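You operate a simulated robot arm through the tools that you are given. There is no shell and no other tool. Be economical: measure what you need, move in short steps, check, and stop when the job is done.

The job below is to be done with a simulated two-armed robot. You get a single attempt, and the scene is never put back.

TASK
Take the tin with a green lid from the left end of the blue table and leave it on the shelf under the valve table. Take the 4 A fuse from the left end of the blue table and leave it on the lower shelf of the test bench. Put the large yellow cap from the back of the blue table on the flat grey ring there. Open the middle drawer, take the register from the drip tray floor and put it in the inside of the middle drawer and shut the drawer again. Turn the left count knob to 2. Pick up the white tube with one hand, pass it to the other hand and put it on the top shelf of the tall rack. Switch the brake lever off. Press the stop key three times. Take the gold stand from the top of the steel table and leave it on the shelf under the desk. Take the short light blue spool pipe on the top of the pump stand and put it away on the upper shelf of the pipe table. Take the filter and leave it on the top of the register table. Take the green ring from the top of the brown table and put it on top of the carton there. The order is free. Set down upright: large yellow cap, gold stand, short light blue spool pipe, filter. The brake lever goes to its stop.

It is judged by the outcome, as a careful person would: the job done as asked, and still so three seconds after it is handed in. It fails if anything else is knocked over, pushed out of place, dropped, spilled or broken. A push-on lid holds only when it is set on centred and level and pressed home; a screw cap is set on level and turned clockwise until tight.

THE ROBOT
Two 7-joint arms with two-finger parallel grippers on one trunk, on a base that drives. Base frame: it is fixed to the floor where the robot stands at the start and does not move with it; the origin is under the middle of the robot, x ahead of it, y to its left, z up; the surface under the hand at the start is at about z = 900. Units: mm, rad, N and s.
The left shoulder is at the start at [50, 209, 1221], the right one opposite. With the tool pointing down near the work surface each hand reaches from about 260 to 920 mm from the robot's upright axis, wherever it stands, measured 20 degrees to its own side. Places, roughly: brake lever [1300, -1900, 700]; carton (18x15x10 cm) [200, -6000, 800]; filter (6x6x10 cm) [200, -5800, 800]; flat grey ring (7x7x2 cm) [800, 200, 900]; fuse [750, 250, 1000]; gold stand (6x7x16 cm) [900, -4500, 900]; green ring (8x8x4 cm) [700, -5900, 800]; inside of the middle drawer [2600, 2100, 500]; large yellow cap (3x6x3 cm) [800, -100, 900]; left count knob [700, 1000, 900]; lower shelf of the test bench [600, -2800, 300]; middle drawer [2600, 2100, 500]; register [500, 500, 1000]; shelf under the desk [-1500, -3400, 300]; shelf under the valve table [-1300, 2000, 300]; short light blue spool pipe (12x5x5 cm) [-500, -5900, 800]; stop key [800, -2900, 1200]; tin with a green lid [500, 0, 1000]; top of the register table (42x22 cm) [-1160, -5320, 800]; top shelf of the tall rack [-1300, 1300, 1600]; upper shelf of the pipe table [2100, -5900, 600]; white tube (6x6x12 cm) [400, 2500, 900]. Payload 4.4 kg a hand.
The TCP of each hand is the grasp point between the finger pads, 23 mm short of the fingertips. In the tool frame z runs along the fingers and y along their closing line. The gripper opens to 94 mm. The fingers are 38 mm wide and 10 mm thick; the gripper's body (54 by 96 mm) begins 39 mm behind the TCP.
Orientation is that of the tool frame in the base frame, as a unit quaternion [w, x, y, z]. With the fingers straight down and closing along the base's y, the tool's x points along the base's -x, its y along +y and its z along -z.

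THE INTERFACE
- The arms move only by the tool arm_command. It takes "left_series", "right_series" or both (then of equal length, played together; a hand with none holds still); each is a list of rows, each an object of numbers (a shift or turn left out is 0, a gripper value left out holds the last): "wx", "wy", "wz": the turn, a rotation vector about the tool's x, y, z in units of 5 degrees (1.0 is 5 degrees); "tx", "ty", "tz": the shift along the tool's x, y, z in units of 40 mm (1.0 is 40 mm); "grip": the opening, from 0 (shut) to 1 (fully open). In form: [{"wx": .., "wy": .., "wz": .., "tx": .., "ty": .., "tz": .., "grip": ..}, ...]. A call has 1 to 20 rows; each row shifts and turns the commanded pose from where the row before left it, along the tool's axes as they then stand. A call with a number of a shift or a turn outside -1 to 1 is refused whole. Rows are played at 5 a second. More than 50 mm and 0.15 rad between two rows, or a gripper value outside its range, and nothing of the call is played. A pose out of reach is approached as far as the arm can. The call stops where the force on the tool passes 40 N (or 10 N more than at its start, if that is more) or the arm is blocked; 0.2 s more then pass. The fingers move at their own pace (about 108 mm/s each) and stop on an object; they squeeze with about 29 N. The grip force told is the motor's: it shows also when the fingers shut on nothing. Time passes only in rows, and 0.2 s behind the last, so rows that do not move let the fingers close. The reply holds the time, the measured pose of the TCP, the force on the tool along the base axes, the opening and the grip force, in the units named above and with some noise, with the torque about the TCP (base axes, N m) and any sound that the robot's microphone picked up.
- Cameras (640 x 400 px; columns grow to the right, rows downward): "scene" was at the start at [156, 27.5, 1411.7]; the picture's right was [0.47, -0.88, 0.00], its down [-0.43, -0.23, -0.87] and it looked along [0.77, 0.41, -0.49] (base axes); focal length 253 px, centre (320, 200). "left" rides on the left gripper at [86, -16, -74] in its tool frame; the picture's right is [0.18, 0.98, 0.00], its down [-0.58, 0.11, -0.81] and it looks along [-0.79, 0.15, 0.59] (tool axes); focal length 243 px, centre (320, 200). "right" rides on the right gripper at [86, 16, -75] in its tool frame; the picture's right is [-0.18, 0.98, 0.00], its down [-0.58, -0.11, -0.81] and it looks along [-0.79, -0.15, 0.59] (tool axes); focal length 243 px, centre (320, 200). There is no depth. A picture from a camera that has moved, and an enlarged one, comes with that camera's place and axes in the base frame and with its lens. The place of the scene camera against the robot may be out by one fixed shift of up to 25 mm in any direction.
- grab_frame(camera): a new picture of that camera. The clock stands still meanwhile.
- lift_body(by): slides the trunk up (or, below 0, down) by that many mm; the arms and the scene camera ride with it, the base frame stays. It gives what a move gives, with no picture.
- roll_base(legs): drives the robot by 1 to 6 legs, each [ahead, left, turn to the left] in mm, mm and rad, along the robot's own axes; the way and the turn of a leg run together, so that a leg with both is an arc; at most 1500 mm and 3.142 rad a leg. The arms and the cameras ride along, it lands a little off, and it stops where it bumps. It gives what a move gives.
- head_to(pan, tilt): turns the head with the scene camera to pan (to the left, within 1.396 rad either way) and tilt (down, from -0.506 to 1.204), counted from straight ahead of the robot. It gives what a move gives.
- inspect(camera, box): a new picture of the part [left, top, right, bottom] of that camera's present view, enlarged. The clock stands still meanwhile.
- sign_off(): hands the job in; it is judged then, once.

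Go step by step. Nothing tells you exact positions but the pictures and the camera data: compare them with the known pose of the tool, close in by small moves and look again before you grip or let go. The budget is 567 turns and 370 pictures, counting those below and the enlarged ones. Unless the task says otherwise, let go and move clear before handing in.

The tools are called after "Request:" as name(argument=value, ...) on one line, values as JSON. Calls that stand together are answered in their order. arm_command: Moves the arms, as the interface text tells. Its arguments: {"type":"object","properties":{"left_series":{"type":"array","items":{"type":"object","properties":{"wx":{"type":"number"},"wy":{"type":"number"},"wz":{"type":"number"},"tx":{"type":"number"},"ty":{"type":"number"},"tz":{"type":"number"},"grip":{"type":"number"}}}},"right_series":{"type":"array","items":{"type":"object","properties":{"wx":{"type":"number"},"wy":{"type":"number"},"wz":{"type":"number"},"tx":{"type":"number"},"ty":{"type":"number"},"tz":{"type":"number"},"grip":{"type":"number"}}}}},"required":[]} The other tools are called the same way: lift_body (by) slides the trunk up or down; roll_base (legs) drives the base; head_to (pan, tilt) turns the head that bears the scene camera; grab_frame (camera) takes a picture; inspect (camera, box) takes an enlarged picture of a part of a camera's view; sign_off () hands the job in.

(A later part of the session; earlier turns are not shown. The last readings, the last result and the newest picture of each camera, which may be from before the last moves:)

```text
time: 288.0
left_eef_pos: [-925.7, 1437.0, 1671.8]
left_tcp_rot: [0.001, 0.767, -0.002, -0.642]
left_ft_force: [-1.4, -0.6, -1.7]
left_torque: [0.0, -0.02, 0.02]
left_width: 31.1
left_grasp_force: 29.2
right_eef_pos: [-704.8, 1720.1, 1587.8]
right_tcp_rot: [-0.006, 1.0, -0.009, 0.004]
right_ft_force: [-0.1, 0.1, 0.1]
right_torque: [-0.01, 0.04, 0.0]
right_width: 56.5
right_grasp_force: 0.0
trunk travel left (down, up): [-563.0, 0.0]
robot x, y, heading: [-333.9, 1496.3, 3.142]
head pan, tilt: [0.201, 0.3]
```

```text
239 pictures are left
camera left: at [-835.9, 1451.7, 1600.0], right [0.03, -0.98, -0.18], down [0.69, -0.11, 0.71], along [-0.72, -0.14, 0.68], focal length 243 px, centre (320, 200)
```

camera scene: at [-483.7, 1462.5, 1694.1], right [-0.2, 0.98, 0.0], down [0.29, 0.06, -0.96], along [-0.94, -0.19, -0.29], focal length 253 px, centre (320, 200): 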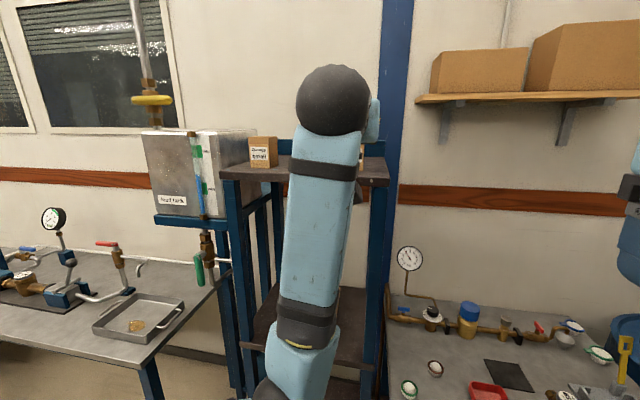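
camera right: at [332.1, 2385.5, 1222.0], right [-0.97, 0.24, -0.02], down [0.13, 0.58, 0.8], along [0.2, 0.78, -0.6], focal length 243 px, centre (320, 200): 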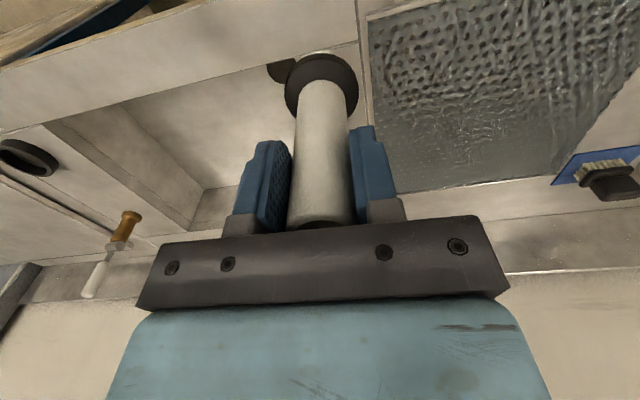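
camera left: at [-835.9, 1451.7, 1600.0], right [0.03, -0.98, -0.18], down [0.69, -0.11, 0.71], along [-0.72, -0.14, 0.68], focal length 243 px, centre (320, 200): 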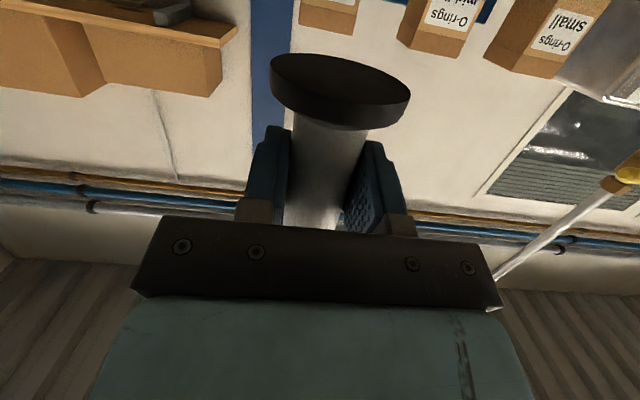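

Request:
roll_base(legs=[[205, 0, 0]])

Request:
grab_frame(camera="left")

Request:
head_to(pan=-0.3, tilt=0.3)

Request:
grab_frame(camera="scene")

```text
time: 289.6
left_eef_pos: [-1126.8, 1436.5, 1671.6]
left_tcp_rot: [0.0, 0.766, -0.002, -0.643]
left_ft_force: [1.1, 0.0, -1.1]
left_torque: [0.02, 0.0, -0.01]
left_width: 30.8
left_grasp_force: 29.7
right_eef_pos: [-905.0, 1721.0, 1587.4]
right_tcp_rot: [-0.007, 1.0, -0.01, 0.003]
right_ft_force: [0.1, 0.4, 0.6]
right_torque: [0.01, 0.04, -0.02]
right_width: 56.5
right_grasp_force: 0.1
trunk travel left (down, up): [-563.0, 0.0]
robot x, y, heading: [-533.9, 1490.3, 3.135]
head pan, tilt: [0.201, 0.3]
```

```text
238 pictures are left
camera left: at [-1036.8, 1451.3, 1600.8], right [0.03, -0.98, -0.18], down [0.69, -0.11, 0.71], along [-0.72, -0.14, 0.68], focal length 243 px, centre (320, 200)
```

left: 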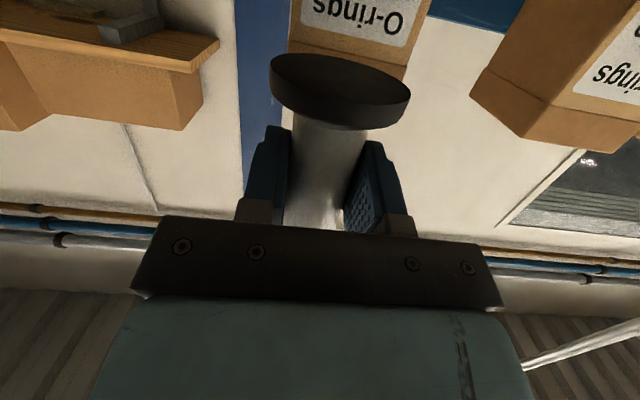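

```text
time: 290.5
left_eef_pos: [-1129.9, 1437.2, 1669.9]
left_tcp_rot: [0.001, 0.767, -0.002, -0.641]
left_ft_force: [0.6, 1.1, -0.5]
left_torque: [-0.02, -0.03, -0.02]
left_width: 30.8
left_grasp_force: 29.0
right_eef_pos: [-908.9, 1719.9, 1586.4]
right_tcp_rot: [-0.006, 1.0, -0.009, 0.005]
right_ft_force: [0.5, -0.5, -1.0]
right_torque: [-0.01, 0.02, -0.01]
right_width: 56.1
right_grasp_force: 0.2
trunk travel left (down, up): [-563.0, 0.0]
robot x, y, heading: [-536.0, 1495.8, 3.137]
head pan, tilt: [-0.3, 0.3]
```

```text
237 pictures are left
camera scene: at [-686.2, 1507.8, 1693.9], right [0.3, 0.95, 0.0], down [0.28, -0.09, -0.96], along [-0.91, 0.28, -0.3], focal length 253 px, centre (320, 200)
```

scene: 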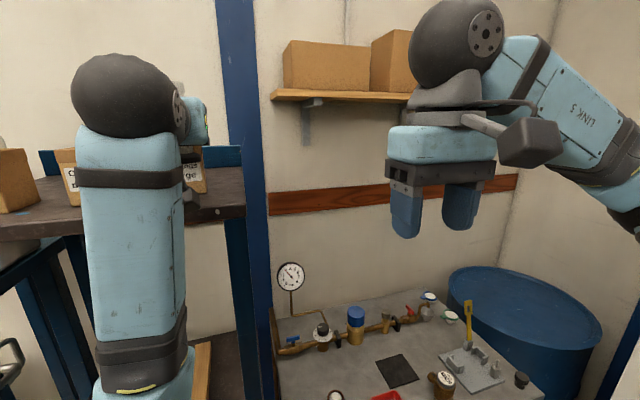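

Depth clearance looks fine. Lower straight down until contact.

Request:
arm_command(left_series=[{"tx": 0.49, "tz": 0.09}, {"tx": 0.49, "tz": 0.09}, {"tx": 0.12, "tz": 0.02}, {"tx": 0.12, "tz": 0.02}])

Request:
grab_frame(camera="left")

```text
time: 291.5
left_eef_pos: [-1133.4, 1429.2, 1627.4]
left_tcp_rot: [0.009, 0.762, 0.001, -0.647]
left_ft_force: [0.0, 0.5, -2.1]
left_torque: [0.02, -0.01, 0.0]
left_width: 31.2
left_grasp_force: 28.8
right_eef_pos: [-908.6, 1719.5, 1587.2]
right_tcp_rot: [-0.008, 1.0, -0.01, 0.006]
right_ft_force: [0.7, 0.0, -0.1]
right_torque: [-0.02, 0.01, 0.05]
right_width: 56.6
right_grasp_force: 0.0
trunk travel left (down, up): [-563.0, 0.0]
robot x, y, heading: [-539.8, 1498.1, 3.137]
head pan, tilt: [-0.3, 0.3]
```

```text
236 pictures are left
camera left: at [-1044.9, 1443.8, 1554.7], right [0.04, -0.98, -0.17], down [0.7, -0.09, 0.71], along [-0.71, -0.15, 0.69], focal length 243 px, centre (320, 200)
```

left: 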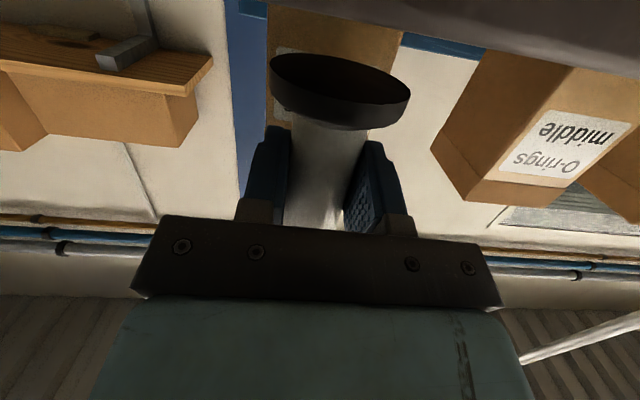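

Request:
arm_command(left_series=[{"tx": 0.12, "tz": 0.02}, {"tx": 0.12, "tz": 0.02}, {"tx": 0.1, "tz": 0.02}, {"tx": 0.1, "tz": 0.02}, {"tx": 0.08, "tz": 0.01}, {"tx": 0.08, "tz": 0.01}])

```text
time: 292.9
left_eef_pos: [-1132.4, 1422.1, 1607.7]
left_tcp_rot: [0.017, 0.758, 0.005, -0.652]
left_ft_force: [0.4, 0.5, -1.5]
left_torque: [0.01, 0.02, -0.02]
left_width: 31.2
left_grasp_force: 29.1
right_eef_pos: [-908.4, 1719.1, 1587.6]
right_tcp_rot: [-0.007, 1.0, -0.01, 0.005]
right_ft_force: [0.8, -0.1, -0.1]
right_torque: [-0.01, 0.03, -0.01]
right_width: 56.3
right_grasp_force: 0.0
trunk travel left (down, up): [-563.0, 0.0]
robot x, y, heading: [-539.2, 1497.5, 3.14]
head pan, tilt: [-0.3, 0.3]
```

Request:
lift_body(by=-5)

Request:
grab_frame(camera="left")

```text
time: 293.5
left_eef_pos: [-1130.7, 1423.5, 1602.0]
left_tcp_rot: [0.016, 0.758, 0.001, -0.652]
left_ft_force: [-3.3, -4.5, 27.5]
left_torque: [0.48, 0.14, -0.01]
left_width: 31.1
left_grasp_force: 28.6
right_eef_pos: [-905.6, 1717.3, 1583.8]
right_tcp_rot: [-0.007, 1.0, -0.009, 0.003]
right_ft_force: [-0.6, 0.1, -0.3]
right_torque: [-0.01, 0.01, 0.0]
right_width: 56.7
right_grasp_force: 0.0
trunk travel left (down, up): [-558.0, 5.0]
robot x, y, heading: [-535.8, 1494.2, 3.141]
head pan, tilt: [-0.3, 0.3]
```

```text
235 pictures are left
camera left: at [-1043.2, 1438.1, 1527.9], right [0.05, -0.99, -0.16], down [0.71, -0.08, 0.7], along [-0.7, -0.15, 0.7], focal length 243 px, centre (320, 200)
```

left: 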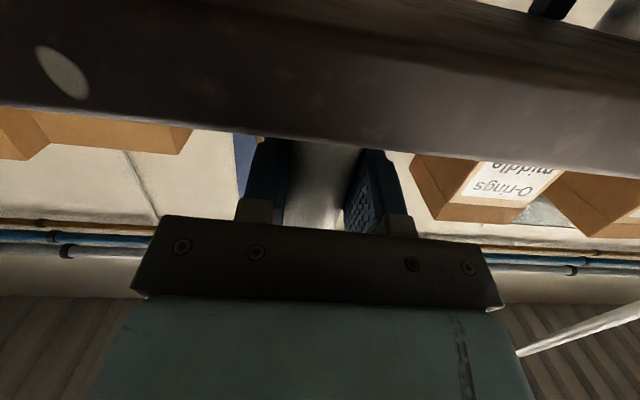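

Tube stands on the shelf. Open and back straight out.

Request:
arm_command(left_series=[{"grip": 0.6}, {}, {"tz": -0.7}, {"tz": -0.9}, {"tz": -0.9}])

Request:
roll_base(legs=[[-250, 0, 0]])

Request:
head_to(pan=0.15, tilt=0.3)

Request:
grab_frame(camera="scene")

Request:
grab_frame(camera="left")

```text
time: 294.7
left_eef_pos: [-1031.6, 1427.2, 1616.7]
left_tcp_rot: [0.013, 0.76, 0.002, -0.65]
left_ft_force: [-0.4, 0.5, 0.0]
left_torque: [0.0, -0.03, 0.01]
left_width: 56.3
left_grasp_force: 0.0
right_eef_pos: [-907.0, 1719.2, 1583.2]
right_tcp_rot: [-0.006, 1.0, -0.01, 0.005]
right_ft_force: [0.0, -0.9, 0.4]
right_torque: [0.03, 0.03, 0.01]
right_width: 56.5
right_grasp_force: 0.2
trunk travel left (down, up): [-558.0, 5.0]
robot x, y, heading: [-538.8, 1497.5, 3.14]
head pan, tilt: [-0.3, 0.3]
```

```text
time: 296.5
left_eef_pos: [-794.6, 1427.2, 1608.7]
left_tcp_rot: [0.018, 0.765, 0.002, -0.644]
left_ft_force: [0.0, 0.6, 0.0]
left_torque: [-0.01, -0.02, 0.01]
left_width: 56.3
left_grasp_force: 0.1
right_eef_pos: [-668.6, 1718.1, 1580.6]
right_tcp_rot: [-0.007, 1.0, -0.009, 0.007]
right_ft_force: [-0.4, 0.6, -0.3]
right_torque: [0.01, -0.01, -0.02]
right_width: 56.6
right_grasp_force: 0.0
trunk travel left (down, up): [-558.0, 5.0]
robot x, y, heading: [-296.4, 1494.4, 3.141]
head pan, tilt: [-0.3, 0.3]
```

```text
time: 297.4
left_eef_pos: [-792.9, 1425.3, 1610.0]
left_tcp_rot: [0.02, 0.763, 0.001, -0.646]
left_ft_force: [0.1, -0.3, 0.7]
left_torque: [0.01, 0.0, 0.0]
left_width: 56.4
left_grasp_force: 0.0
right_eef_pos: [-667.3, 1718.4, 1582.6]
right_tcp_rot: [-0.007, 1.0, -0.009, 0.006]
right_ft_force: [-1.1, -0.1, -0.5]
right_torque: [-0.02, 0.01, 0.01]
right_width: 56.5
right_grasp_force: 0.1
trunk travel left (down, up): [-558.0, 5.0]
robot x, y, heading: [-296.2, 1498.3, 3.139]
head pan, tilt: [0.15, 0.3]
```

```text
234 pictures are left
camera scene: at [-447.2, 1465.7, 1689.0], right [-0.15, 0.99, 0.0], down [0.29, 0.04, -0.96], along [-0.94, -0.14, -0.3], focal length 253 px, centre (320, 200)
```

scene: 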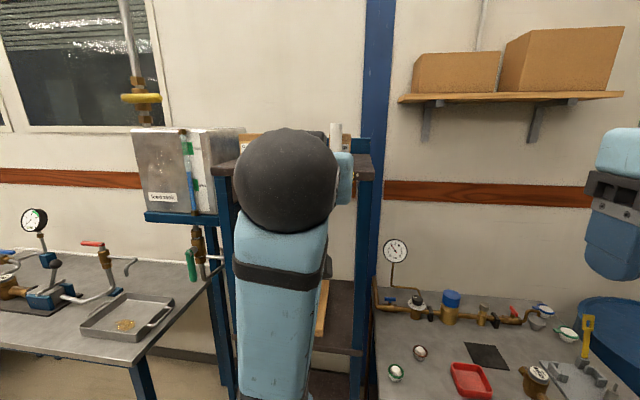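

```text
233 pictures are left
camera left: at [-705.6, 1441.2, 1537.2], right [0.06, -0.99, -0.15], down [0.7, -0.07, 0.71], along [-0.71, -0.15, 0.69], focal length 243 px, centre (320, 200)
```

left: 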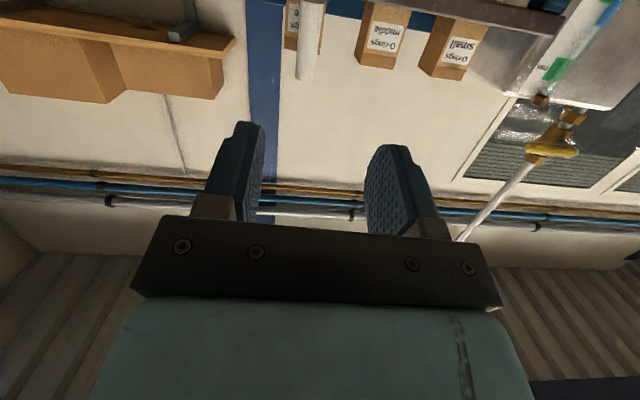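

The tube stands on the top shelf. Now reset the left wrist, lower the trunk, and return to the blue table for the fuse.

Request:
arm_command(left_series=[{"wy": 1}, {"wy": 1}, {"wy": 1}, {"wy": 1}, {"wy": 1}, {"wy": 1}, {"wy": 1}, {"wy": 1}, {"wy": 1}, {"wy": 1}, {"wy": 1}, {"wy": 1}, {"wy": 1}, {"wy": 1}, {"wy": 1}, {"wy": 1}])

Request:
lift_body(by=-318)

Request:
arm_command(left_series=[{"tx": 0.6, "ty": 0.6}, {"tx": 0.6, "ty": 0.6}, {"tx": 0.6, "ty": 0.6}, {"tx": 0, "ty": 0.7}])

Request:
roll_base(legs=[[0, 0, 3.14], [200, -1000, 0], [60, -300, 0]])

Request:
head_to(pan=0, tilt=0.8)

Request:
grab_frame(camera="scene")

```text
time: 300.9
left_eef_pos: [-1066.6, 1435.3, 1448.1]
left_tcp_rot: [0.011, 1.0, 0.011, -0.015]
left_ft_force: [77.1, -7.6, -8.9]
left_torque: [0.72, 6.78, 0.06]
left_width: 56.2
left_grasp_force: 0.0
left hand out of reach, approached as far as the arm can: row 3, 4, 5, 6, 7, 8, 9, 10, 11, 12, 13, 14, 15, 16
right_eef_pos: [-638.2, 1713.1, 1590.2]
right_tcp_rot: [-0.009, 1.0, -0.007, -0.004]
right_ft_force: [0.1, -0.5, 0.0]
right_torque: [0.01, 0.01, 0.02]
right_width: 56.6
right_grasp_force: 0.0
trunk travel left (down, up): [-558.0, 5.0]
robot x, y, heading: [-292.1, 1494.8, -3.139]
head pan, tilt: [0.15, 0.3]
stopped in row 16 (left hand): the force on the tool passed its limit at 138 N (the readings are from after the stop); the commanded pose is now the measured one
```

```text
time: 301.2
left_eef_pos: [-1065.9, 1434.7, 1448.0]
left_tcp_rot: [0.012, 1.0, 0.013, -0.016]
left_ft_force: [82.2, -9.8, -4.6]
left_torque: [0.83, 7.31, 0.09]
left_width: 56.5
left_grasp_force: 0.1
right_eef_pos: [-639.7, 1714.1, 1587.7]
right_tcp_rot: [-0.008, 1.0, -0.008, -0.003]
right_ft_force: [0.1, -0.3, -0.5]
right_torque: [0.03, 0.0, 0.01]
right_width: 56.3
right_grasp_force: 0.0
trunk travel left (down, up): [-557.0, 7.0]
robot x, y, heading: [-291.4, 1495.2, -3.141]
head pan, tilt: [0.15, 0.3]
stopped: the force on the tool passed its limit at 92 N (the readings are from after the stop); the commanded pose is now the measured one
```

```text
time: 301.6
left_eef_pos: [-1066.8, 1433.4, 1447.8]
left_tcp_rot: [0.011, 1.0, 0.005, -0.014]
left_ft_force: [85.8, 3.5, 4.7]
left_torque: [-0.43, 7.9, -0.27]
left_width: 56.3
left_grasp_force: 0.1
left hand out of reach, approached as far as the arm can: row 1
right_eef_pos: [-638.5, 1714.4, 1587.8]
right_tcp_rot: [-0.008, 1.0, -0.007, -0.004]
right_ft_force: [0.3, -0.3, 1.4]
right_torque: [0.03, -0.01, -0.05]
right_width: 56.3
right_grasp_force: 0.1
trunk travel left (down, up): [-557.0, 7.0]
robot x, y, heading: [-293.5, 1491.2, -3.137]
head pan, tilt: [0.15, 0.3]
stopped in row 1 (left hand): the force on the tool passed its limit at 100 N (the readings are from after the stop); the commanded pose is now the measured one
```

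```text
time: 303.1
left_eef_pos: [-1063.9, 1354.3, 1445.1]
left_tcp_rot: [0.013, 0.998, 0.058, -0.015]
left_ft_force: [0.0, -0.1, 0.3]
left_torque: [0.02, 0.01, 0.0]
left_width: 56.5
left_grasp_force: 0.1
right_eef_pos: [-670.3, 1676.8, 1583.9]
right_tcp_rot: [-0.007, 0.999, 0.046, -0.001]
right_ft_force: [-0.1, -0.5, -0.4]
right_torque: [-0.01, -0.02, 0.03]
right_width: 56.5
right_grasp_force: 0.1
trunk travel left (down, up): [-557.0, 7.0]
robot x, y, heading: [-290.2, 1493.7, -3.033]
head pan, tilt: [0.15, 0.3]
stopped in leg 1: the robot was blocked; the commanded pose is now the measured one
```

```text
time: 304.0
left_eef_pos: [-1064.8, 1354.0, 1446.5]
left_tcp_rot: [0.013, 0.998, 0.06, -0.014]
left_ft_force: [-0.1, 0.1, -0.1]
left_torque: [0.03, 0.03, 0.02]
left_width: 56.4
left_grasp_force: 0.0
right_eef_pos: [-670.4, 1677.9, 1584.8]
right_tcp_rot: [-0.007, 0.999, 0.045, 0.0]
right_ft_force: [0.4, 1.4, 0.1]
right_torque: [0.02, 0.04, 0.04]
right_width: 56.3
right_grasp_force: 0.1
trunk travel left (down, up): [-557.0, 7.0]
robot x, y, heading: [-288.0, 1496.7, -3.039]
head pan, tilt: [0.0, 0.799]
```

```text
232 pictures are left
camera scene: at [-414.2, 1465.3, 1644.9], right [-0.11, 0.99, 0.0], down [0.7, 0.08, -0.71], along [-0.7, -0.08, -0.71], focal length 253 px, centre (320, 200)
```

scene: 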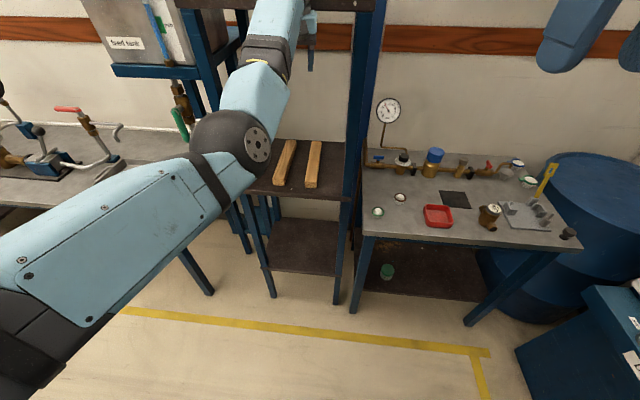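

The left hand got pushed forward into the rack while unpitching. I need to check the rack before moving on.

Request:
head_to(pan=-0.1, tilt=0.2)

Request:
grab_frame(camera="scene")

Request:
grab_frame(camera="left")

```text
time: 305.0
left_eef_pos: [-1064.8, 1352.8, 1445.6]
left_tcp_rot: [0.012, 0.998, 0.06, -0.017]
left_ft_force: [-0.8, 0.9, 0.1]
left_torque: [-0.01, -0.02, 0.0]
left_width: 56.4
left_grasp_force: 0.0
right_eef_pos: [-669.3, 1679.4, 1584.7]
right_tcp_rot: [-0.007, 0.999, 0.045, 0.0]
right_ft_force: [0.0, 0.7, 0.5]
right_torque: [-0.01, 0.0, 0.01]
right_width: 56.4
right_grasp_force: 0.0
trunk travel left (down, up): [-557.0, 7.0]
robot x, y, heading: [-289.6, 1495.1, -3.035]
head pan, tilt: [-0.099, 0.201]
```

```text
231 pictures are left
camera scene: at [-426.6, 1473.5, 1698.5], right [-0.01, 1.0, 0.0], down [0.19, 0.0, -0.98], along [-0.98, -0.01, -0.19], focal length 253 px, centre (320, 200)
```

scene: 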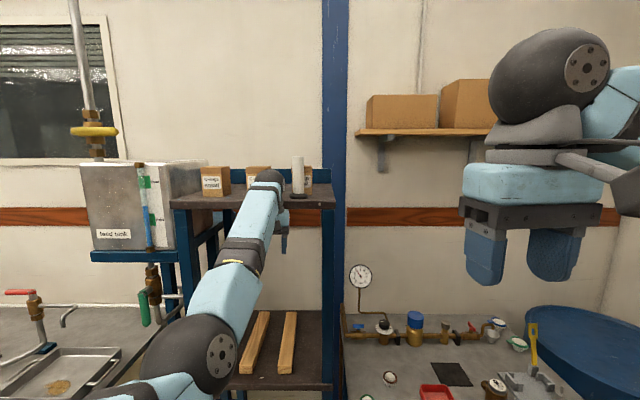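

```text
230 pictures are left
camera left: at [-977.3, 1380.5, 1518.1], right [0.3, -0.95, 0.02], down [-0.54, -0.15, 0.83], along [-0.79, -0.26, -0.56], focal length 243 px, centre (320, 200)
```

left: 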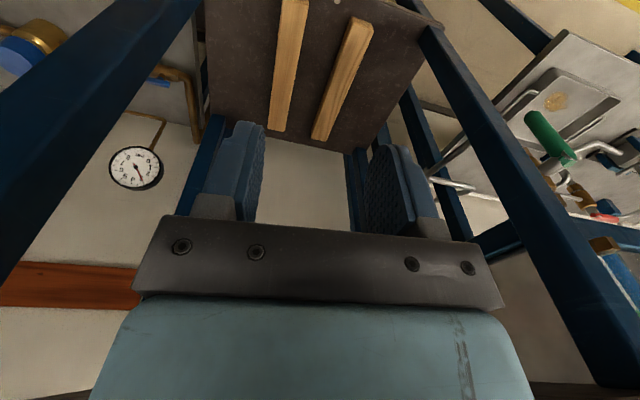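

Rack and tube are intact. Back the base straight away from the rack.

Request:
roll_base(legs=[[-300, 0, 0]])

Request:
grab_frame(camera="scene")

```text
time: 307.0
left_eef_pos: [-783.0, 1386.9, 1434.5]
left_tcp_rot: [0.012, 0.998, 0.056, -0.009]
left_ft_force: [-0.7, -0.8, 0.6]
left_torque: [-0.02, -0.01, 0.0]
left_width: 56.4
left_grasp_force: 0.0
right_eef_pos: [-389.4, 1711.7, 1580.6]
right_tcp_rot: [-0.008, 0.999, 0.043, 0.007]
right_ft_force: [-0.6, -0.4, 0.0]
right_torque: [-0.03, 0.02, 0.0]
right_width: 56.1
right_grasp_force: 0.1
trunk travel left (down, up): [-557.0, 7.0]
robot x, y, heading: [4.8, 1527.2, -3.04]
head pan, tilt: [-0.099, 0.201]
```

```text
229 pictures are left
camera scene: at [-148.0, 1503.6, 1696.5], right [-0.01, 1.0, 0.0], down [0.2, 0.0, -0.98], along [-0.98, -0.01, -0.2], focal length 253 px, centre (320, 200)
```

scene: 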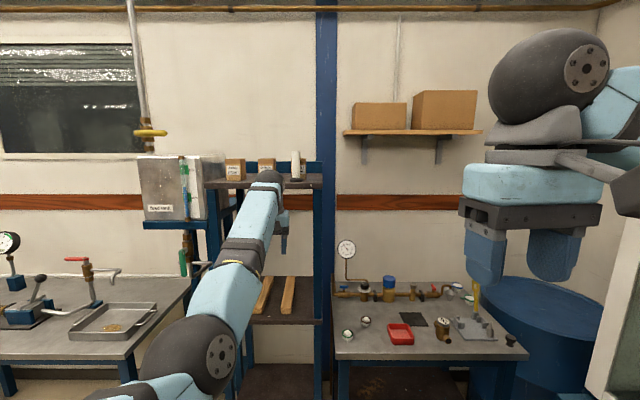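

Request:
lift_body(by=-317)

Request:
arm_command(left_series=[{"tx": 0.9, "ty": 0.35}, {"tx": 0.9, "ty": 0.35}, {"tx": 0.9, "ty": 0.35}, {"tx": 0.9, "ty": 0.35}, {"tx": 0.9, "ty": 0.35}, {"tx": 0.9, "ty": 0.35}, {"tx": 0.9, "ty": 0.35}, {"tx": 0.9, "ty": 0.35}, {"tx": 0.9, "ty": 0.35}, {"tx": 0.9, "ty": 0.35}])

Request:
grab_frame(camera="scene")

```text
time: 310.2
left_eef_pos: [-780.9, 1387.0, 1119.4]
left_tcp_rot: [0.012, 0.998, 0.057, -0.01]
left_ft_force: [-0.2, 0.3, -0.8]
left_torque: [0.0, 0.03, 0.0]
left_width: 56.6
left_grasp_force: 0.1
right_eef_pos: [-387.0, 1709.9, 1263.2]
right_tcp_rot: [-0.007, 0.999, 0.044, 0.005]
right_ft_force: [-0.2, -1.2, -0.2]
right_torque: [0.0, 0.01, 0.01]
right_width: 56.5
right_grasp_force: 0.1
trunk travel left (down, up): [-240.0, 324.0]
robot x, y, heading: [5.1, 1524.8, -3.037]
head pan, tilt: [-0.099, 0.201]
```

```text
time: 312.4
left_eef_pos: [-781.1, 1385.8, 1119.1]
left_tcp_rot: [0.012, 0.998, 0.056, -0.008]
left_ft_force: [0.0, -0.2, -0.7]
left_torque: [-0.01, 0.01, 0.0]
left_width: 56.5
left_grasp_force: 0.0
left hand out of reach, approached as far as the arm can: row 1, 2, 3, 4, 5, 6, 7, 8, 9, 10
right_eef_pos: [-385.5, 1711.0, 1262.5]
right_tcp_rot: [-0.008, 0.999, 0.042, 0.005]
right_ft_force: [-0.3, -0.1, 0.8]
right_torque: [-0.04, -0.01, 0.03]
right_width: 56.7
right_grasp_force: 0.0
trunk travel left (down, up): [-240.0, 324.0]
robot x, y, heading: [3.0, 1529.2, -3.036]
head pan, tilt: [-0.099, 0.201]
```

```text
228 pictures are left
camera scene: at [-146.2, 1503.7, 1379.8], right [-0.01, 1.0, 0.0], down [0.2, 0.0, -0.98], along [-0.98, -0.01, -0.2], focal length 253 px, centre (320, 200)
```

scene: 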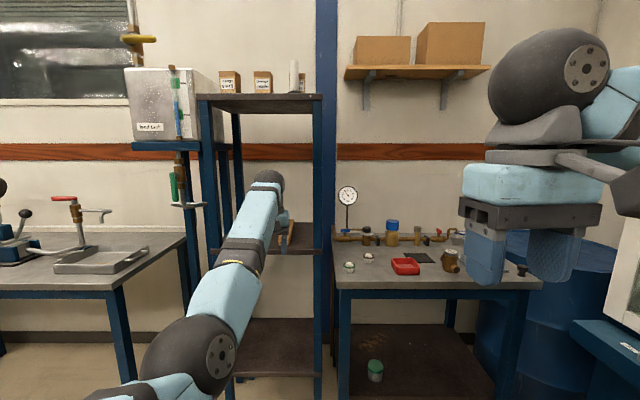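

Left arm is jammed at a joint limit; I'll pitch it forward again to unlock it.

Request:
arm_command(left_series=[{"wy": -1}, {"wy": -1}, {"wy": -1}, {"wy": -1}, {"wy": -1}, {"wy": -1}, {"wy": -1}, {"wy": -1}, {"wy": -1}, {"wy": -1}])

Request:
arm_command(left_series=[{"tz": -0.9}, {"tz": -0.9}, {"tz": -0.9}])

```text
time: 314.6
left_eef_pos: [-783.8, 1387.5, 1118.4]
left_tcp_rot: [0.036, 0.9, 0.048, -0.431]
left_ft_force: [1.2, 0.0, 0.1]
left_torque: [-0.01, 0.02, 0.01]
left_width: 56.4
left_grasp_force: 0.2
right_eef_pos: [-387.4, 1709.8, 1263.7]
right_tcp_rot: [-0.008, 0.999, 0.043, 0.005]
right_ft_force: [-0.3, -0.5, -0.3]
right_torque: [0.01, 0.02, 0.01]
right_width: 56.5
right_grasp_force: 0.0
trunk travel left (down, up): [-240.0, 324.0]
robot x, y, heading: [4.0, 1523.8, -3.04]
head pan, tilt: [-0.099, 0.201]
```

```text
time: 315.4
left_eef_pos: [-698.7, 1395.3, 1189.4]
left_tcp_rot: [0.039, 0.899, 0.05, -0.434]
left_ft_force: [-0.2, 0.3, 1.6]
left_torque: [-0.01, -0.01, 0.01]
left_width: 56.5
left_grasp_force: 0.0
right_eef_pos: [-386.5, 1711.1, 1263.9]
right_tcp_rot: [-0.007, 0.999, 0.044, 0.005]
right_ft_force: [0.2, -0.5, 0.4]
right_torque: [0.01, 0.0, -0.01]
right_width: 56.5
right_grasp_force: 0.0
trunk travel left (down, up): [-240.0, 324.0]
robot x, y, heading: [4.9, 1522.8, -3.036]
head pan, tilt: [-0.099, 0.201]
```

Request:
arm_command(left_series=[{"ty": 0.9, "tz": -0.4}, {"ty": 0.9, "tz": -0.4}, {"ty": 0.9, "tz": -0.4}, {"ty": 0.9, "tz": -0.4}, {"ty": 0.9, "tz": -0.4}])

Request:
arm_command(left_series=[{"wy": 1, "tx": 0.5}, {"wy": 1, "tx": 0.5}, {"wy": 1, "tx": 0.5}, {"wy": 1, "tx": 0.5}, {"wy": 1, "tx": 0.5}, {"wy": 1, "tx": 0.5}, {"wy": 1, "tx": 0.5}, {"wy": 1, "tx": 0.5}, {"wy": 1, "tx": 0.5}, {"wy": 1, "tx": 0.5}])

```text
time: 316.6
left_eef_pos: [-615.5, 1225.8, 1239.4]
left_tcp_rot: [0.035, 0.901, 0.047, -0.43]
left_ft_force: [0.2, 0.0, 0.0]
left_torque: [0.03, -0.02, 0.01]
left_width: 56.4
left_grasp_force: 0.0
right_eef_pos: [-387.6, 1709.4, 1264.5]
right_tcp_rot: [-0.007, 0.999, 0.044, 0.005]
right_ft_force: [1.0, -1.0, -0.1]
right_torque: [-0.02, -0.02, -0.02]
right_width: 56.4
right_grasp_force: 0.0
trunk travel left (down, up): [-240.0, 324.0]
robot x, y, heading: [3.4, 1528.7, -3.039]
head pan, tilt: [-0.099, 0.201]
```

```text
time: 318.8
left_eef_pos: [-683.1, 1150.6, 995.0]
left_tcp_rot: [0.012, 0.998, 0.056, -0.01]
left_ft_force: [-0.3, 0.0, -0.6]
left_torque: [0.01, 0.0, -0.03]
left_width: 56.3
left_grasp_force: 0.1
left hand out of reach, approached as far as the arm can: row 2, 3, 4, 5, 6, 7, 8, 9, 10
right_eef_pos: [-388.2, 1710.3, 1263.7]
right_tcp_rot: [-0.007, 0.999, 0.044, 0.006]
right_ft_force: [0.4, 0.7, -0.5]
right_torque: [0.0, 0.03, 0.0]
right_width: 56.5
right_grasp_force: 0.1
trunk travel left (down, up): [-240.0, 324.0]
robot x, y, heading: [3.3, 1528.2, -3.04]
head pan, tilt: [-0.099, 0.201]
```

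Request:
arm_command(left_series=[{"tx": 0.7, "tz": -0.5}, {"tx": 0.7, "tz": -0.5}, {"tx": 0.7, "tz": -0.5}, {"tx": 0.7, "tz": -0.5}])

Request:
grab_frame(camera="scene")

```text
time: 319.8
left_eef_pos: [-652.0, 1092.0, 1033.0]
left_tcp_rot: [0.012, 0.998, 0.056, -0.01]
left_ft_force: [0.1, 0.0, 0.7]
left_torque: [0.01, -0.01, 0.01]
left_width: 56.3
left_grasp_force: 0.0
left hand out of reach, approached as far as the arm can: row 1, 2, 3, 4
right_eef_pos: [-387.5, 1709.6, 1264.4]
right_tcp_rot: [-0.007, 0.999, 0.044, 0.005]
right_ft_force: [0.8, 0.3, -0.8]
right_torque: [0.01, 0.01, 0.02]
right_width: 56.5
right_grasp_force: 0.0
trunk travel left (down, up): [-240.0, 324.0]
robot x, y, heading: [6.6, 1524.6, -3.038]
head pan, tilt: [-0.099, 0.201]
```

```text
227 pictures are left
camera scene: at [-145.8, 1503.6, 1379.8], right [-0.01, 1.0, 0.0], down [0.2, 0.0, -0.98], along [-0.98, 0.0, -0.2], focal length 253 px, centre (320, 200)
```

scene: 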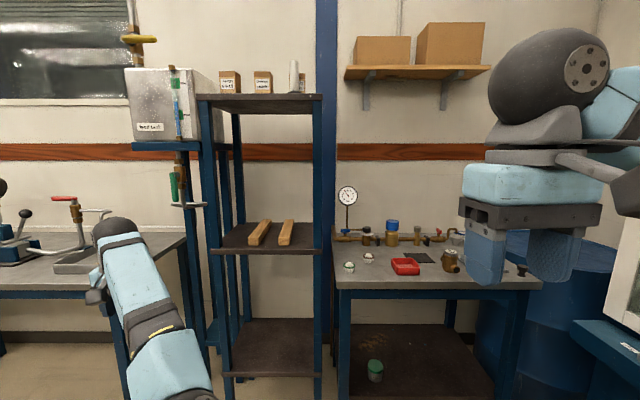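

Request:
arm_command(left_series=[{"tz": 0.9}, {"tz": 0.9}, {"tz": 0.9}, {"tz": 0.9}, {"tz": 0.9}, {"tz": 0.9}, {"tz": 0.9}])

Request:
arm_command(left_series=[{"tx": 0.9}, {"tx": 0.9}, {"tx": 0.9}, {"tx": 0.9}, {"tx": 0.9}])

Request:
grab_frame(camera="scene")

```text
time: 321.4
left_eef_pos: [-658.4, 1085.4, 777.0]
left_tcp_rot: [0.011, 0.998, 0.058, -0.01]
left_ft_force: [-0.7, 0.4, 0.7]
left_torque: [0.0, -0.02, 0.03]
left_width: 56.3
left_grasp_force: 0.1
right_eef_pos: [-387.8, 1709.6, 1263.7]
right_tcp_rot: [-0.008, 0.999, 0.044, 0.006]
right_ft_force: [0.3, 0.3, 0.5]
right_torque: [-0.01, -0.04, -0.03]
right_width: 56.6
right_grasp_force: 0.1
trunk travel left (down, up): [-240.0, 324.0]
robot x, y, heading: [4.9, 1525.8, -3.037]
head pan, tilt: [-0.099, 0.201]
```

```text
time: 322.8
left_eef_pos: [-507.4, 1079.1, 827.8]
left_tcp_rot: [0.032, 0.996, 0.068, -0.058]
left_ft_force: [-0.5, -0.6, -1.1]
left_torque: [0.03, -0.01, 0.02]
left_width: 56.2
left_grasp_force: 0.0
right_eef_pos: [-387.6, 1710.7, 1263.3]
right_tcp_rot: [-0.008, 0.999, 0.044, 0.006]
right_ft_force: [0.7, -0.5, 0.0]
right_torque: [0.01, -0.02, -0.02]
right_width: 56.4
right_grasp_force: 0.1
trunk travel left (down, up): [-240.0, 324.0]
robot x, y, heading: [5.2, 1525.6, -3.037]
head pan, tilt: [-0.099, 0.201]
stopped in row 5 (left hand): the arm was blocked; the commanded pose is now the measured one
```

```text
226 pictures are left
camera scene: at [-146.5, 1503.3, 1379.7], right [0.0, 1.0, 0.0], down [0.2, 0.0, -0.98], along [-0.98, 0.0, -0.2], focal length 253 px, centre (320, 200)
```

scene: 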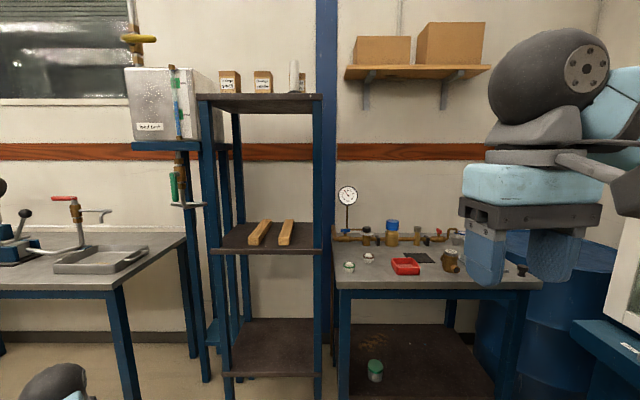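

Request:
head_to(pan=1.0, tilt=0.7)

Request:
grab_frame(camera="scene")

```text
time: 324.1
left_eef_pos: [-507.6, 1080.2, 827.4]
left_tcp_rot: [0.033, 0.996, 0.068, -0.057]
left_ft_force: [1.1, -0.8, -0.9]
left_torque: [0.0, -0.01, 0.0]
left_width: 56.4
left_grasp_force: 0.1
right_eef_pos: [-387.1, 1710.7, 1263.1]
right_tcp_rot: [-0.008, 0.999, 0.044, 0.005]
right_ft_force: [-0.4, -0.8, 0.5]
right_torque: [0.0, -0.03, 0.02]
right_width: 56.2
right_grasp_force: 0.2
trunk travel left (down, up): [-240.0, 324.0]
robot x, y, heading: [3.9, 1529.2, -3.038]
head pan, tilt: [1.0, 0.7]
```

```text
225 pictures are left
camera scene: at [-91.3, 1428.4, 1334.4], right [-0.89, 0.45, 0.0], down [0.29, 0.57, -0.77], along [-0.34, -0.68, -0.64], focal length 253 px, centre (320, 200)
```

scene: 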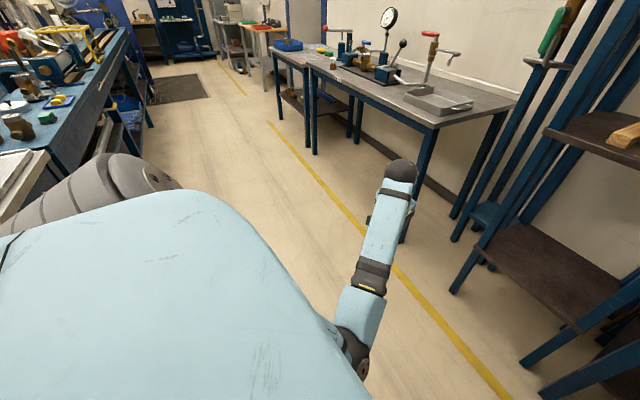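

Request:
arm_command(left_series=[{"ty": 0.9}, {"ty": 0.9}, {"ty": 0.9}, {"ty": 0.9}, {"tz": -0.9}, {"tz": -0.9}, {"tz": -0.9}, {"tz": -0.9}, {"tz": -0.9}])

Request:
grab_frame(camera="scene")

```text
time: 326.1
left_eef_pos: [-467.5, 952.9, 1012.0]
left_tcp_rot: [0.03, 0.996, 0.066, -0.058]
left_ft_force: [0.4, 0.1, -0.4]
left_torque: [-0.04, -0.03, 0.01]
left_width: 56.3
left_grasp_force: 0.0
right_eef_pos: [-386.4, 1711.0, 1263.1]
right_tcp_rot: [-0.007, 0.999, 0.043, 0.005]
right_ft_force: [-0.1, 0.1, 0.3]
right_torque: [0.01, 0.0, 0.02]
right_width: 56.4
right_grasp_force: 0.1
trunk travel left (down, up): [-240.0, 324.0]
robot x, y, heading: [4.2, 1524.1, -3.041]
head pan, tilt: [1.0, 0.7]
```

```text
224 pictures are left
camera scene: at [-90.9, 1429.2, 1334.4], right [-0.89, 0.45, 0.0], down [0.29, 0.57, -0.77], along [-0.34, -0.68, -0.64], focal length 253 px, centre (320, 200)
```

scene: 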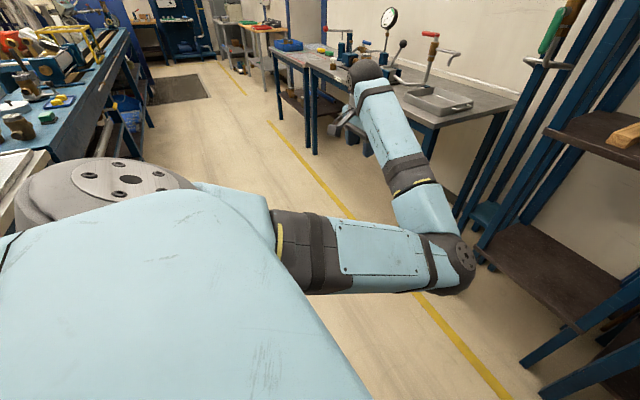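

Request:
arm_command(left_series=[{"tz": -0.9, "tx": 0.5}, {"tz": -0.9, "tx": 0.5}, {"tz": -0.9, "tx": 0.5}, {"tz": -0.9, "tx": 0.5}, {"tx": 0.9}, {"tx": 0.9}, {"tx": 0.9}])

Request:
grab_frame(camera="scene")

```text
time: 327.7
left_eef_pos: [-267.6, 985.0, 1132.4]
left_tcp_rot: [0.031, 0.996, 0.067, -0.057]
left_ft_force: [-0.9, 0.6, 0.5]
left_torque: [-0.01, 0.02, -0.01]
left_width: 56.4
left_grasp_force: 0.0
right_eef_pos: [-386.4, 1710.1, 1263.9]
right_tcp_rot: [-0.008, 0.999, 0.044, 0.005]
right_ft_force: [-0.3, -0.4, 0.8]
right_torque: [0.0, 0.01, -0.04]
right_width: 56.5
right_grasp_force: 0.0
trunk travel left (down, up): [-240.0, 324.0]
robot x, y, heading: [6.8, 1525.2, -3.036]
head pan, tilt: [1.0, 0.7]
```

```text
223 pictures are left
camera scene: at [-90.6, 1428.2, 1334.4], right [-0.89, 0.45, 0.0], down [0.29, 0.58, -0.77], along [-0.34, -0.68, -0.64], focal length 253 px, centre (320, 200)
```

scene: 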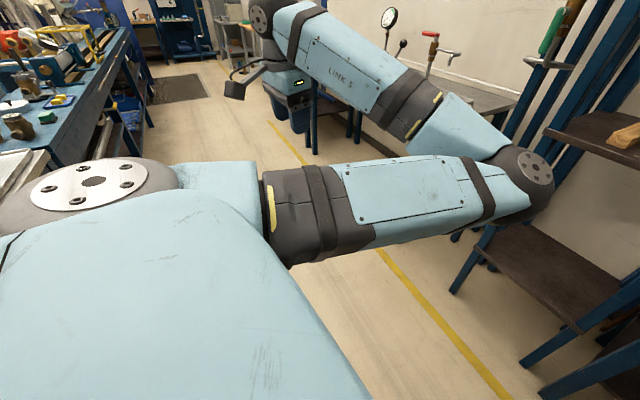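

The left elbow flipped to the front. I'll retrace, pitch forward again, and unwind along the original path.

Request:
arm_command(left_series=[{"tx": -0.9}, {"tx": -0.9}, {"tx": -0.9}, {"tx": -0.5, "tz": 0.9}, {"tx": -0.5, "tz": 0.9}, {"tx": -0.5, "tz": 0.9}, {"tx": -0.5, "tz": 0.9}, {"tz": 0.9}, {"tz": 0.9}, {"tz": 0.9}, {"tz": 0.9}, {"tz": 0.9}, {"ty": -0.9}, {"ty": -0.9}, {"ty": -0.9}, {"ty": -0.9}])

Request:
arm_command(left_series=[{"wy": -1}, {"wy": -1}, {"wy": -1}, {"wy": -1}, {"wy": -1}, {"wy": -1}, {"wy": -1}, {"wy": -1}, {"wy": -1}, {"wy": -1}, {"wy": -1}, {"wy": -1}, {"wy": -1}, {"wy": -1}, {"wy": -1}, {"wy": -0.5}])

Request:
grab_frame(camera="scene")

```text
time: 331.3
left_eef_pos: [-504.1, 1019.2, 859.9]
left_tcp_rot: [0.078, 0.989, 0.098, -0.075]
left_ft_force: [0.1, -1.0, 0.6]
left_torque: [0.03, -0.01, 0.04]
left_width: 56.4
left_grasp_force: 0.0
right_eef_pos: [-386.3, 1709.7, 1264.0]
right_tcp_rot: [-0.007, 0.999, 0.044, 0.004]
right_ft_force: [0.6, 0.2, -1.1]
right_torque: [0.02, 0.02, 0.01]
right_width: 56.2
right_grasp_force: 0.1
trunk travel left (down, up): [-240.0, 324.0]
robot x, y, heading: [3.9, 1523.8, -3.038]
head pan, tilt: [1.0, 0.7]
stopped in row 16 (left hand): the arm was blocked; the commanded pose is now the measured one
```

```text
time: 333.2
left_eef_pos: [-544.7, 1014.7, 944.7]
left_tcp_rot: [0.109, 0.861, 0.067, -0.493]
left_ft_force: [0.1, -0.2, 0.4]
left_torque: [0.02, -0.01, -0.01]
left_width: 56.6
left_grasp_force: 0.0
right_eef_pos: [-386.9, 1711.5, 1262.8]
right_tcp_rot: [-0.007, 0.999, 0.044, 0.005]
right_ft_force: [-0.4, -0.1, 0.3]
right_torque: [0.01, 0.03, -0.01]
right_width: 56.5
right_grasp_force: 0.0
trunk travel left (down, up): [-240.0, 324.0]
robot x, y, heading: [4.0, 1528.8, -3.037]
head pan, tilt: [1.0, 0.7]
stopped in row 9 (left hand): the arm was blocked; the commanded pose is now the measured one
```

```text
222 pictures are left
camera scene: at [-91.3, 1428.3, 1334.4], right [-0.89, 0.45, 0.0], down [0.29, 0.58, -0.76], along [-0.34, -0.68, -0.64], focal length 253 px, centre (320, 200)
```

scene: 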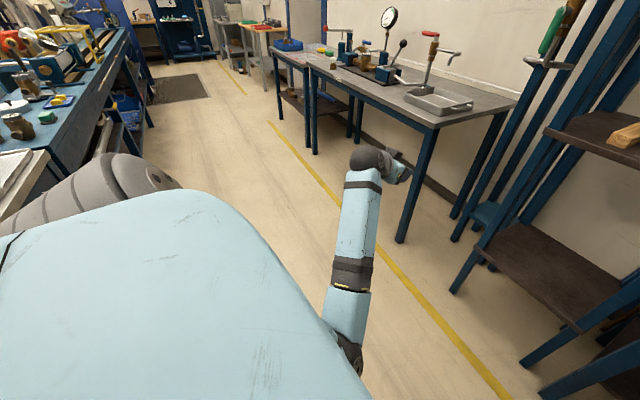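

Request:
arm_command(left_series=[{"tx": -0.9, "tz": 0.3}, {"tx": -0.9, "tz": 0.3}, {"tx": -0.9, "tz": 0.3}, {"tx": -0.9, "tz": 0.3}, {"wy": -1}, {"wy": -1}, {"wy": -1}, {"wy": -1}])

Request:
grab_frame(camera="scene")

```text
time: 335.0
left_eef_pos: [-659.4, 1000.3, 1043.8]
left_tcp_rot: [0.12, 0.763, 0.048, -0.633]
left_ft_force: [-0.7, 0.3, -0.5]
left_torque: [-0.03, 0.03, -0.01]
left_width: 56.5
left_grasp_force: 0.0
right_eef_pos: [-387.4, 1710.0, 1264.1]
right_tcp_rot: [-0.008, 0.999, 0.044, 0.005]
right_ft_force: [0.8, -0.8, -0.7]
right_torque: [-0.02, 0.0, -0.01]
right_width: 56.2
right_grasp_force: 0.0
trunk travel left (down, up): [-240.0, 324.0]
robot x, y, heading: [4.4, 1525.6, -3.036]
head pan, tilt: [1.0, 0.7]
```

```text
221 pictures are left
camera scene: at [-91.2, 1428.1, 1334.4], right [-0.89, 0.45, 0.0], down [0.29, 0.58, -0.76], along [-0.34, -0.68, -0.64], focal length 253 px, centre (320, 200)
```

scene: 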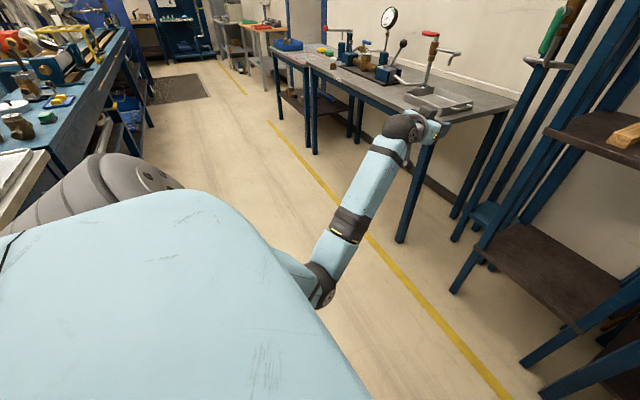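

Request:
arm_command(left_series=[{"ty": -0.85, "tz": -0.3}, {"ty": -0.85, "tz": -0.3}, {"ty": -0.85, "tz": -0.3}, {"ty": -0.85, "tz": -0.3}, {"ty": -0.85, "tz": -0.3}, {"ty": -0.85, "tz": -0.3}, {"ty": -0.85, "tz": -0.3}, {"ty": -0.85, "tz": -0.3}, {"ty": -0.85, "tz": -0.3}, {"ty": -0.85, "tz": -0.3}])

Request:
grab_frame(camera="scene")

```text
time: 337.1
left_eef_pos: [-633.2, 1271.8, 1040.1]
left_tcp_rot: [0.205, 0.735, 0.02, -0.646]
left_ft_force: [0.5, 0.3, -1.2]
left_torque: [-0.01, 0.02, 0.03]
left_width: 56.1
left_grasp_force: 0.1
right_eef_pos: [-387.8, 1710.3, 1263.3]
right_tcp_rot: [-0.007, 0.999, 0.044, 0.005]
right_ft_force: [-0.5, -0.5, -0.1]
right_torque: [-0.01, -0.01, 0.05]
right_width: 56.6
right_grasp_force: 0.2
trunk travel left (down, up): [-240.0, 324.0]
robot x, y, heading: [9.4, 1527.7, -3.041]
head pan, tilt: [1.0, 0.7]
stopped in row 10 (left hand): the arm was blocked; the commanded pose is now the measured one
```

```text
220 pictures are left
camera scene: at [-91.2, 1428.4, 1334.4], right [-0.89, 0.45, 0.0], down [0.29, 0.58, -0.77], along [-0.34, -0.68, -0.64], focal length 253 px, centre (320, 200)
```

scene: 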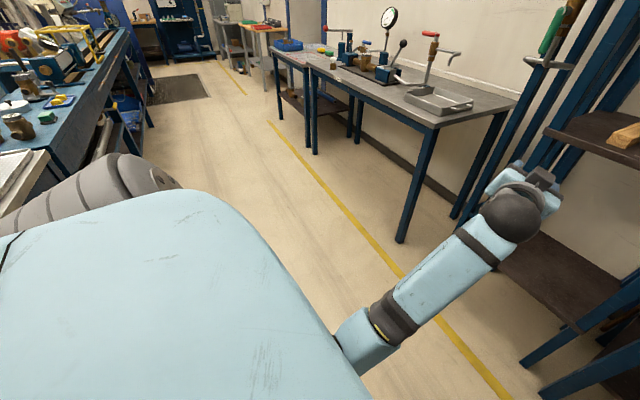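

The left elbow is tucked and awkward; I'll park the left hand high and work with the right arm from here on.

Request:
arm_command(left_series=[{"tx": -0.9, "ty": 0.3}, {"tx": -0.9, "ty": 0.3}, {"tx": -0.9, "ty": 0.3}, {"tx": -0.9, "ty": 0.3}, {"tx": -0.9, "ty": 0.3}, {"tx": -0.9, "ty": 0.3}, {"tx": -0.9, "ty": 0.3}, {"tx": -0.9, "ty": 0.3}, {"tx": -0.9, "ty": 0.3}, {"tz": -0.8}, {"tz": -0.8}, {"tz": -0.8}, {"tz": -0.8}, {"tz": -0.8}, {"tz": -0.8}])

Request:
head_to(pan=0.5, tilt=0.3)

Request:
grab_frame(camera="scene")

```text
time: 340.3
left_eef_pos: [-472.3, 1313.3, 1394.5]
left_tcp_rot: [0.205, 0.736, 0.022, -0.645]
left_ft_force: [0.3, -0.2, 0.7]
left_torque: [0.0, -0.03, 0.0]
left_width: 56.2
left_grasp_force: 0.1
right_eef_pos: [-386.1, 1710.0, 1262.6]
right_tcp_rot: [-0.007, 0.999, 0.044, 0.005]
right_ft_force: [0.4, 0.1, 0.4]
right_torque: [-0.04, 0.02, 0.0]
right_width: 56.7
right_grasp_force: 0.0
trunk travel left (down, up): [-240.0, 324.0]
robot x, y, heading: [6.5, 1523.7, -3.032]
head pan, tilt: [1.0, 0.7]
```

```text
time: 341.2
left_eef_pos: [-471.8, 1313.5, 1394.1]
left_tcp_rot: [0.204, 0.736, 0.022, -0.645]
left_ft_force: [-0.2, -0.3, 0.6]
left_torque: [0.01, 0.02, 0.0]
left_width: 56.3
left_grasp_force: 0.0
right_eef_pos: [-386.6, 1710.5, 1263.5]
right_tcp_rot: [-0.007, 0.999, 0.044, 0.004]
right_ft_force: [-0.1, -0.1, -0.4]
right_torque: [0.03, -0.03, -0.01]
right_width: 56.3
right_grasp_force: 0.1
trunk travel left (down, up): [-240.0, 324.0]
robot x, y, heading: [4.2, 1527.8, -3.035]
head pan, tilt: [0.499, 0.3]
```

```text
219 pictures are left
camera scene: at [-129.8, 1451.1, 1370.4], right [-0.57, 0.82, 0.0], down [0.24, 0.17, -0.96], along [-0.79, -0.54, -0.3], focal length 253 px, centre (320, 200)
```

scene: 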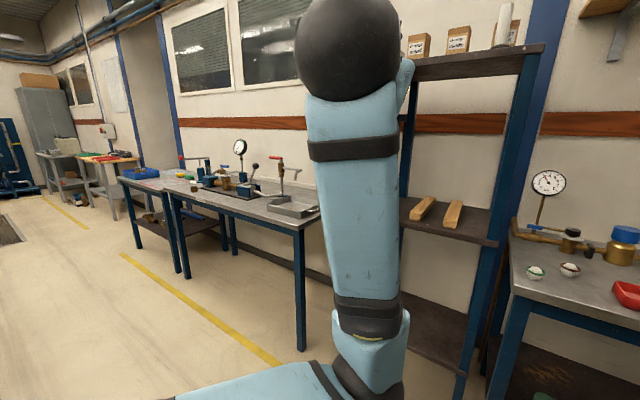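

Request:
arm_command(left_series=[{"ty": 0.8, "tz": -0.3}, {"ty": 0.8, "tz": -0.3}, {"ty": 0.8, "tz": -0.3}, {"ty": 0.8, "tz": -0.3}, {"ty": 0.8, "tz": -0.3}, {"ty": 0.8, "tz": -0.3}, {"ty": 0.8, "tz": -0.3}, {"ty": 0.8}])

Request:
head_to(pan=0.8, tilt=0.5)

Request:
grab_frame(camera="scene")

```text
time: 343.0
left_eef_pos: [-353.9, 1090.4, 1470.9]
left_tcp_rot: [0.202, 0.736, 0.021, -0.646]
left_ft_force: [0.7, -0.2, -0.6]
left_torque: [0.01, 0.01, -0.01]
left_width: 56.4
left_grasp_force: 0.0
left hand out of reach, approached as far as the arm can: row 5, 6, 7
right_eef_pos: [-386.6, 1710.9, 1262.4]
right_tcp_rot: [-0.007, 0.999, 0.044, 0.005]
right_ft_force: [0.0, -0.3, 1.4]
right_torque: [0.04, 0.01, -0.03]
right_width: 56.3
right_grasp_force: 0.0
trunk travel left (down, up): [-240.0, 324.0]
robot x, y, heading: [5.1, 1527.8, -3.036]
head pan, tilt: [0.499, 0.3]
```

```text
time: 343.8
left_eef_pos: [-355.9, 1091.3, 1471.6]
left_tcp_rot: [0.204, 0.736, 0.022, -0.646]
left_ft_force: [0.8, 0.7, -1.1]
left_torque: [-0.01, 0.02, 0.01]
left_width: 56.4
left_grasp_force: 0.0
right_eef_pos: [-387.4, 1710.2, 1264.9]
right_tcp_rot: [-0.008, 0.999, 0.043, 0.006]
right_ft_force: [-0.4, 0.3, -0.1]
right_torque: [0.0, -0.01, -0.01]
right_width: 56.6
right_grasp_force: 0.1
trunk travel left (down, up): [-240.0, 324.0]
robot x, y, heading: [8.5, 1523.8, -3.036]
head pan, tilt: [0.799, 0.499]
```

```text
218 pictures are left
camera scene: at [-109.4, 1432.8, 1352.1], right [-0.79, 0.62, 0.0], down [0.3, 0.38, -0.88], along [-0.54, -0.69, -0.48], focal length 253 px, centre (320, 200)
```

scene: 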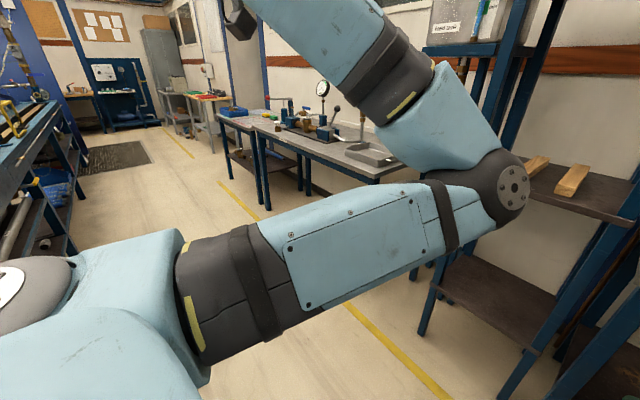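

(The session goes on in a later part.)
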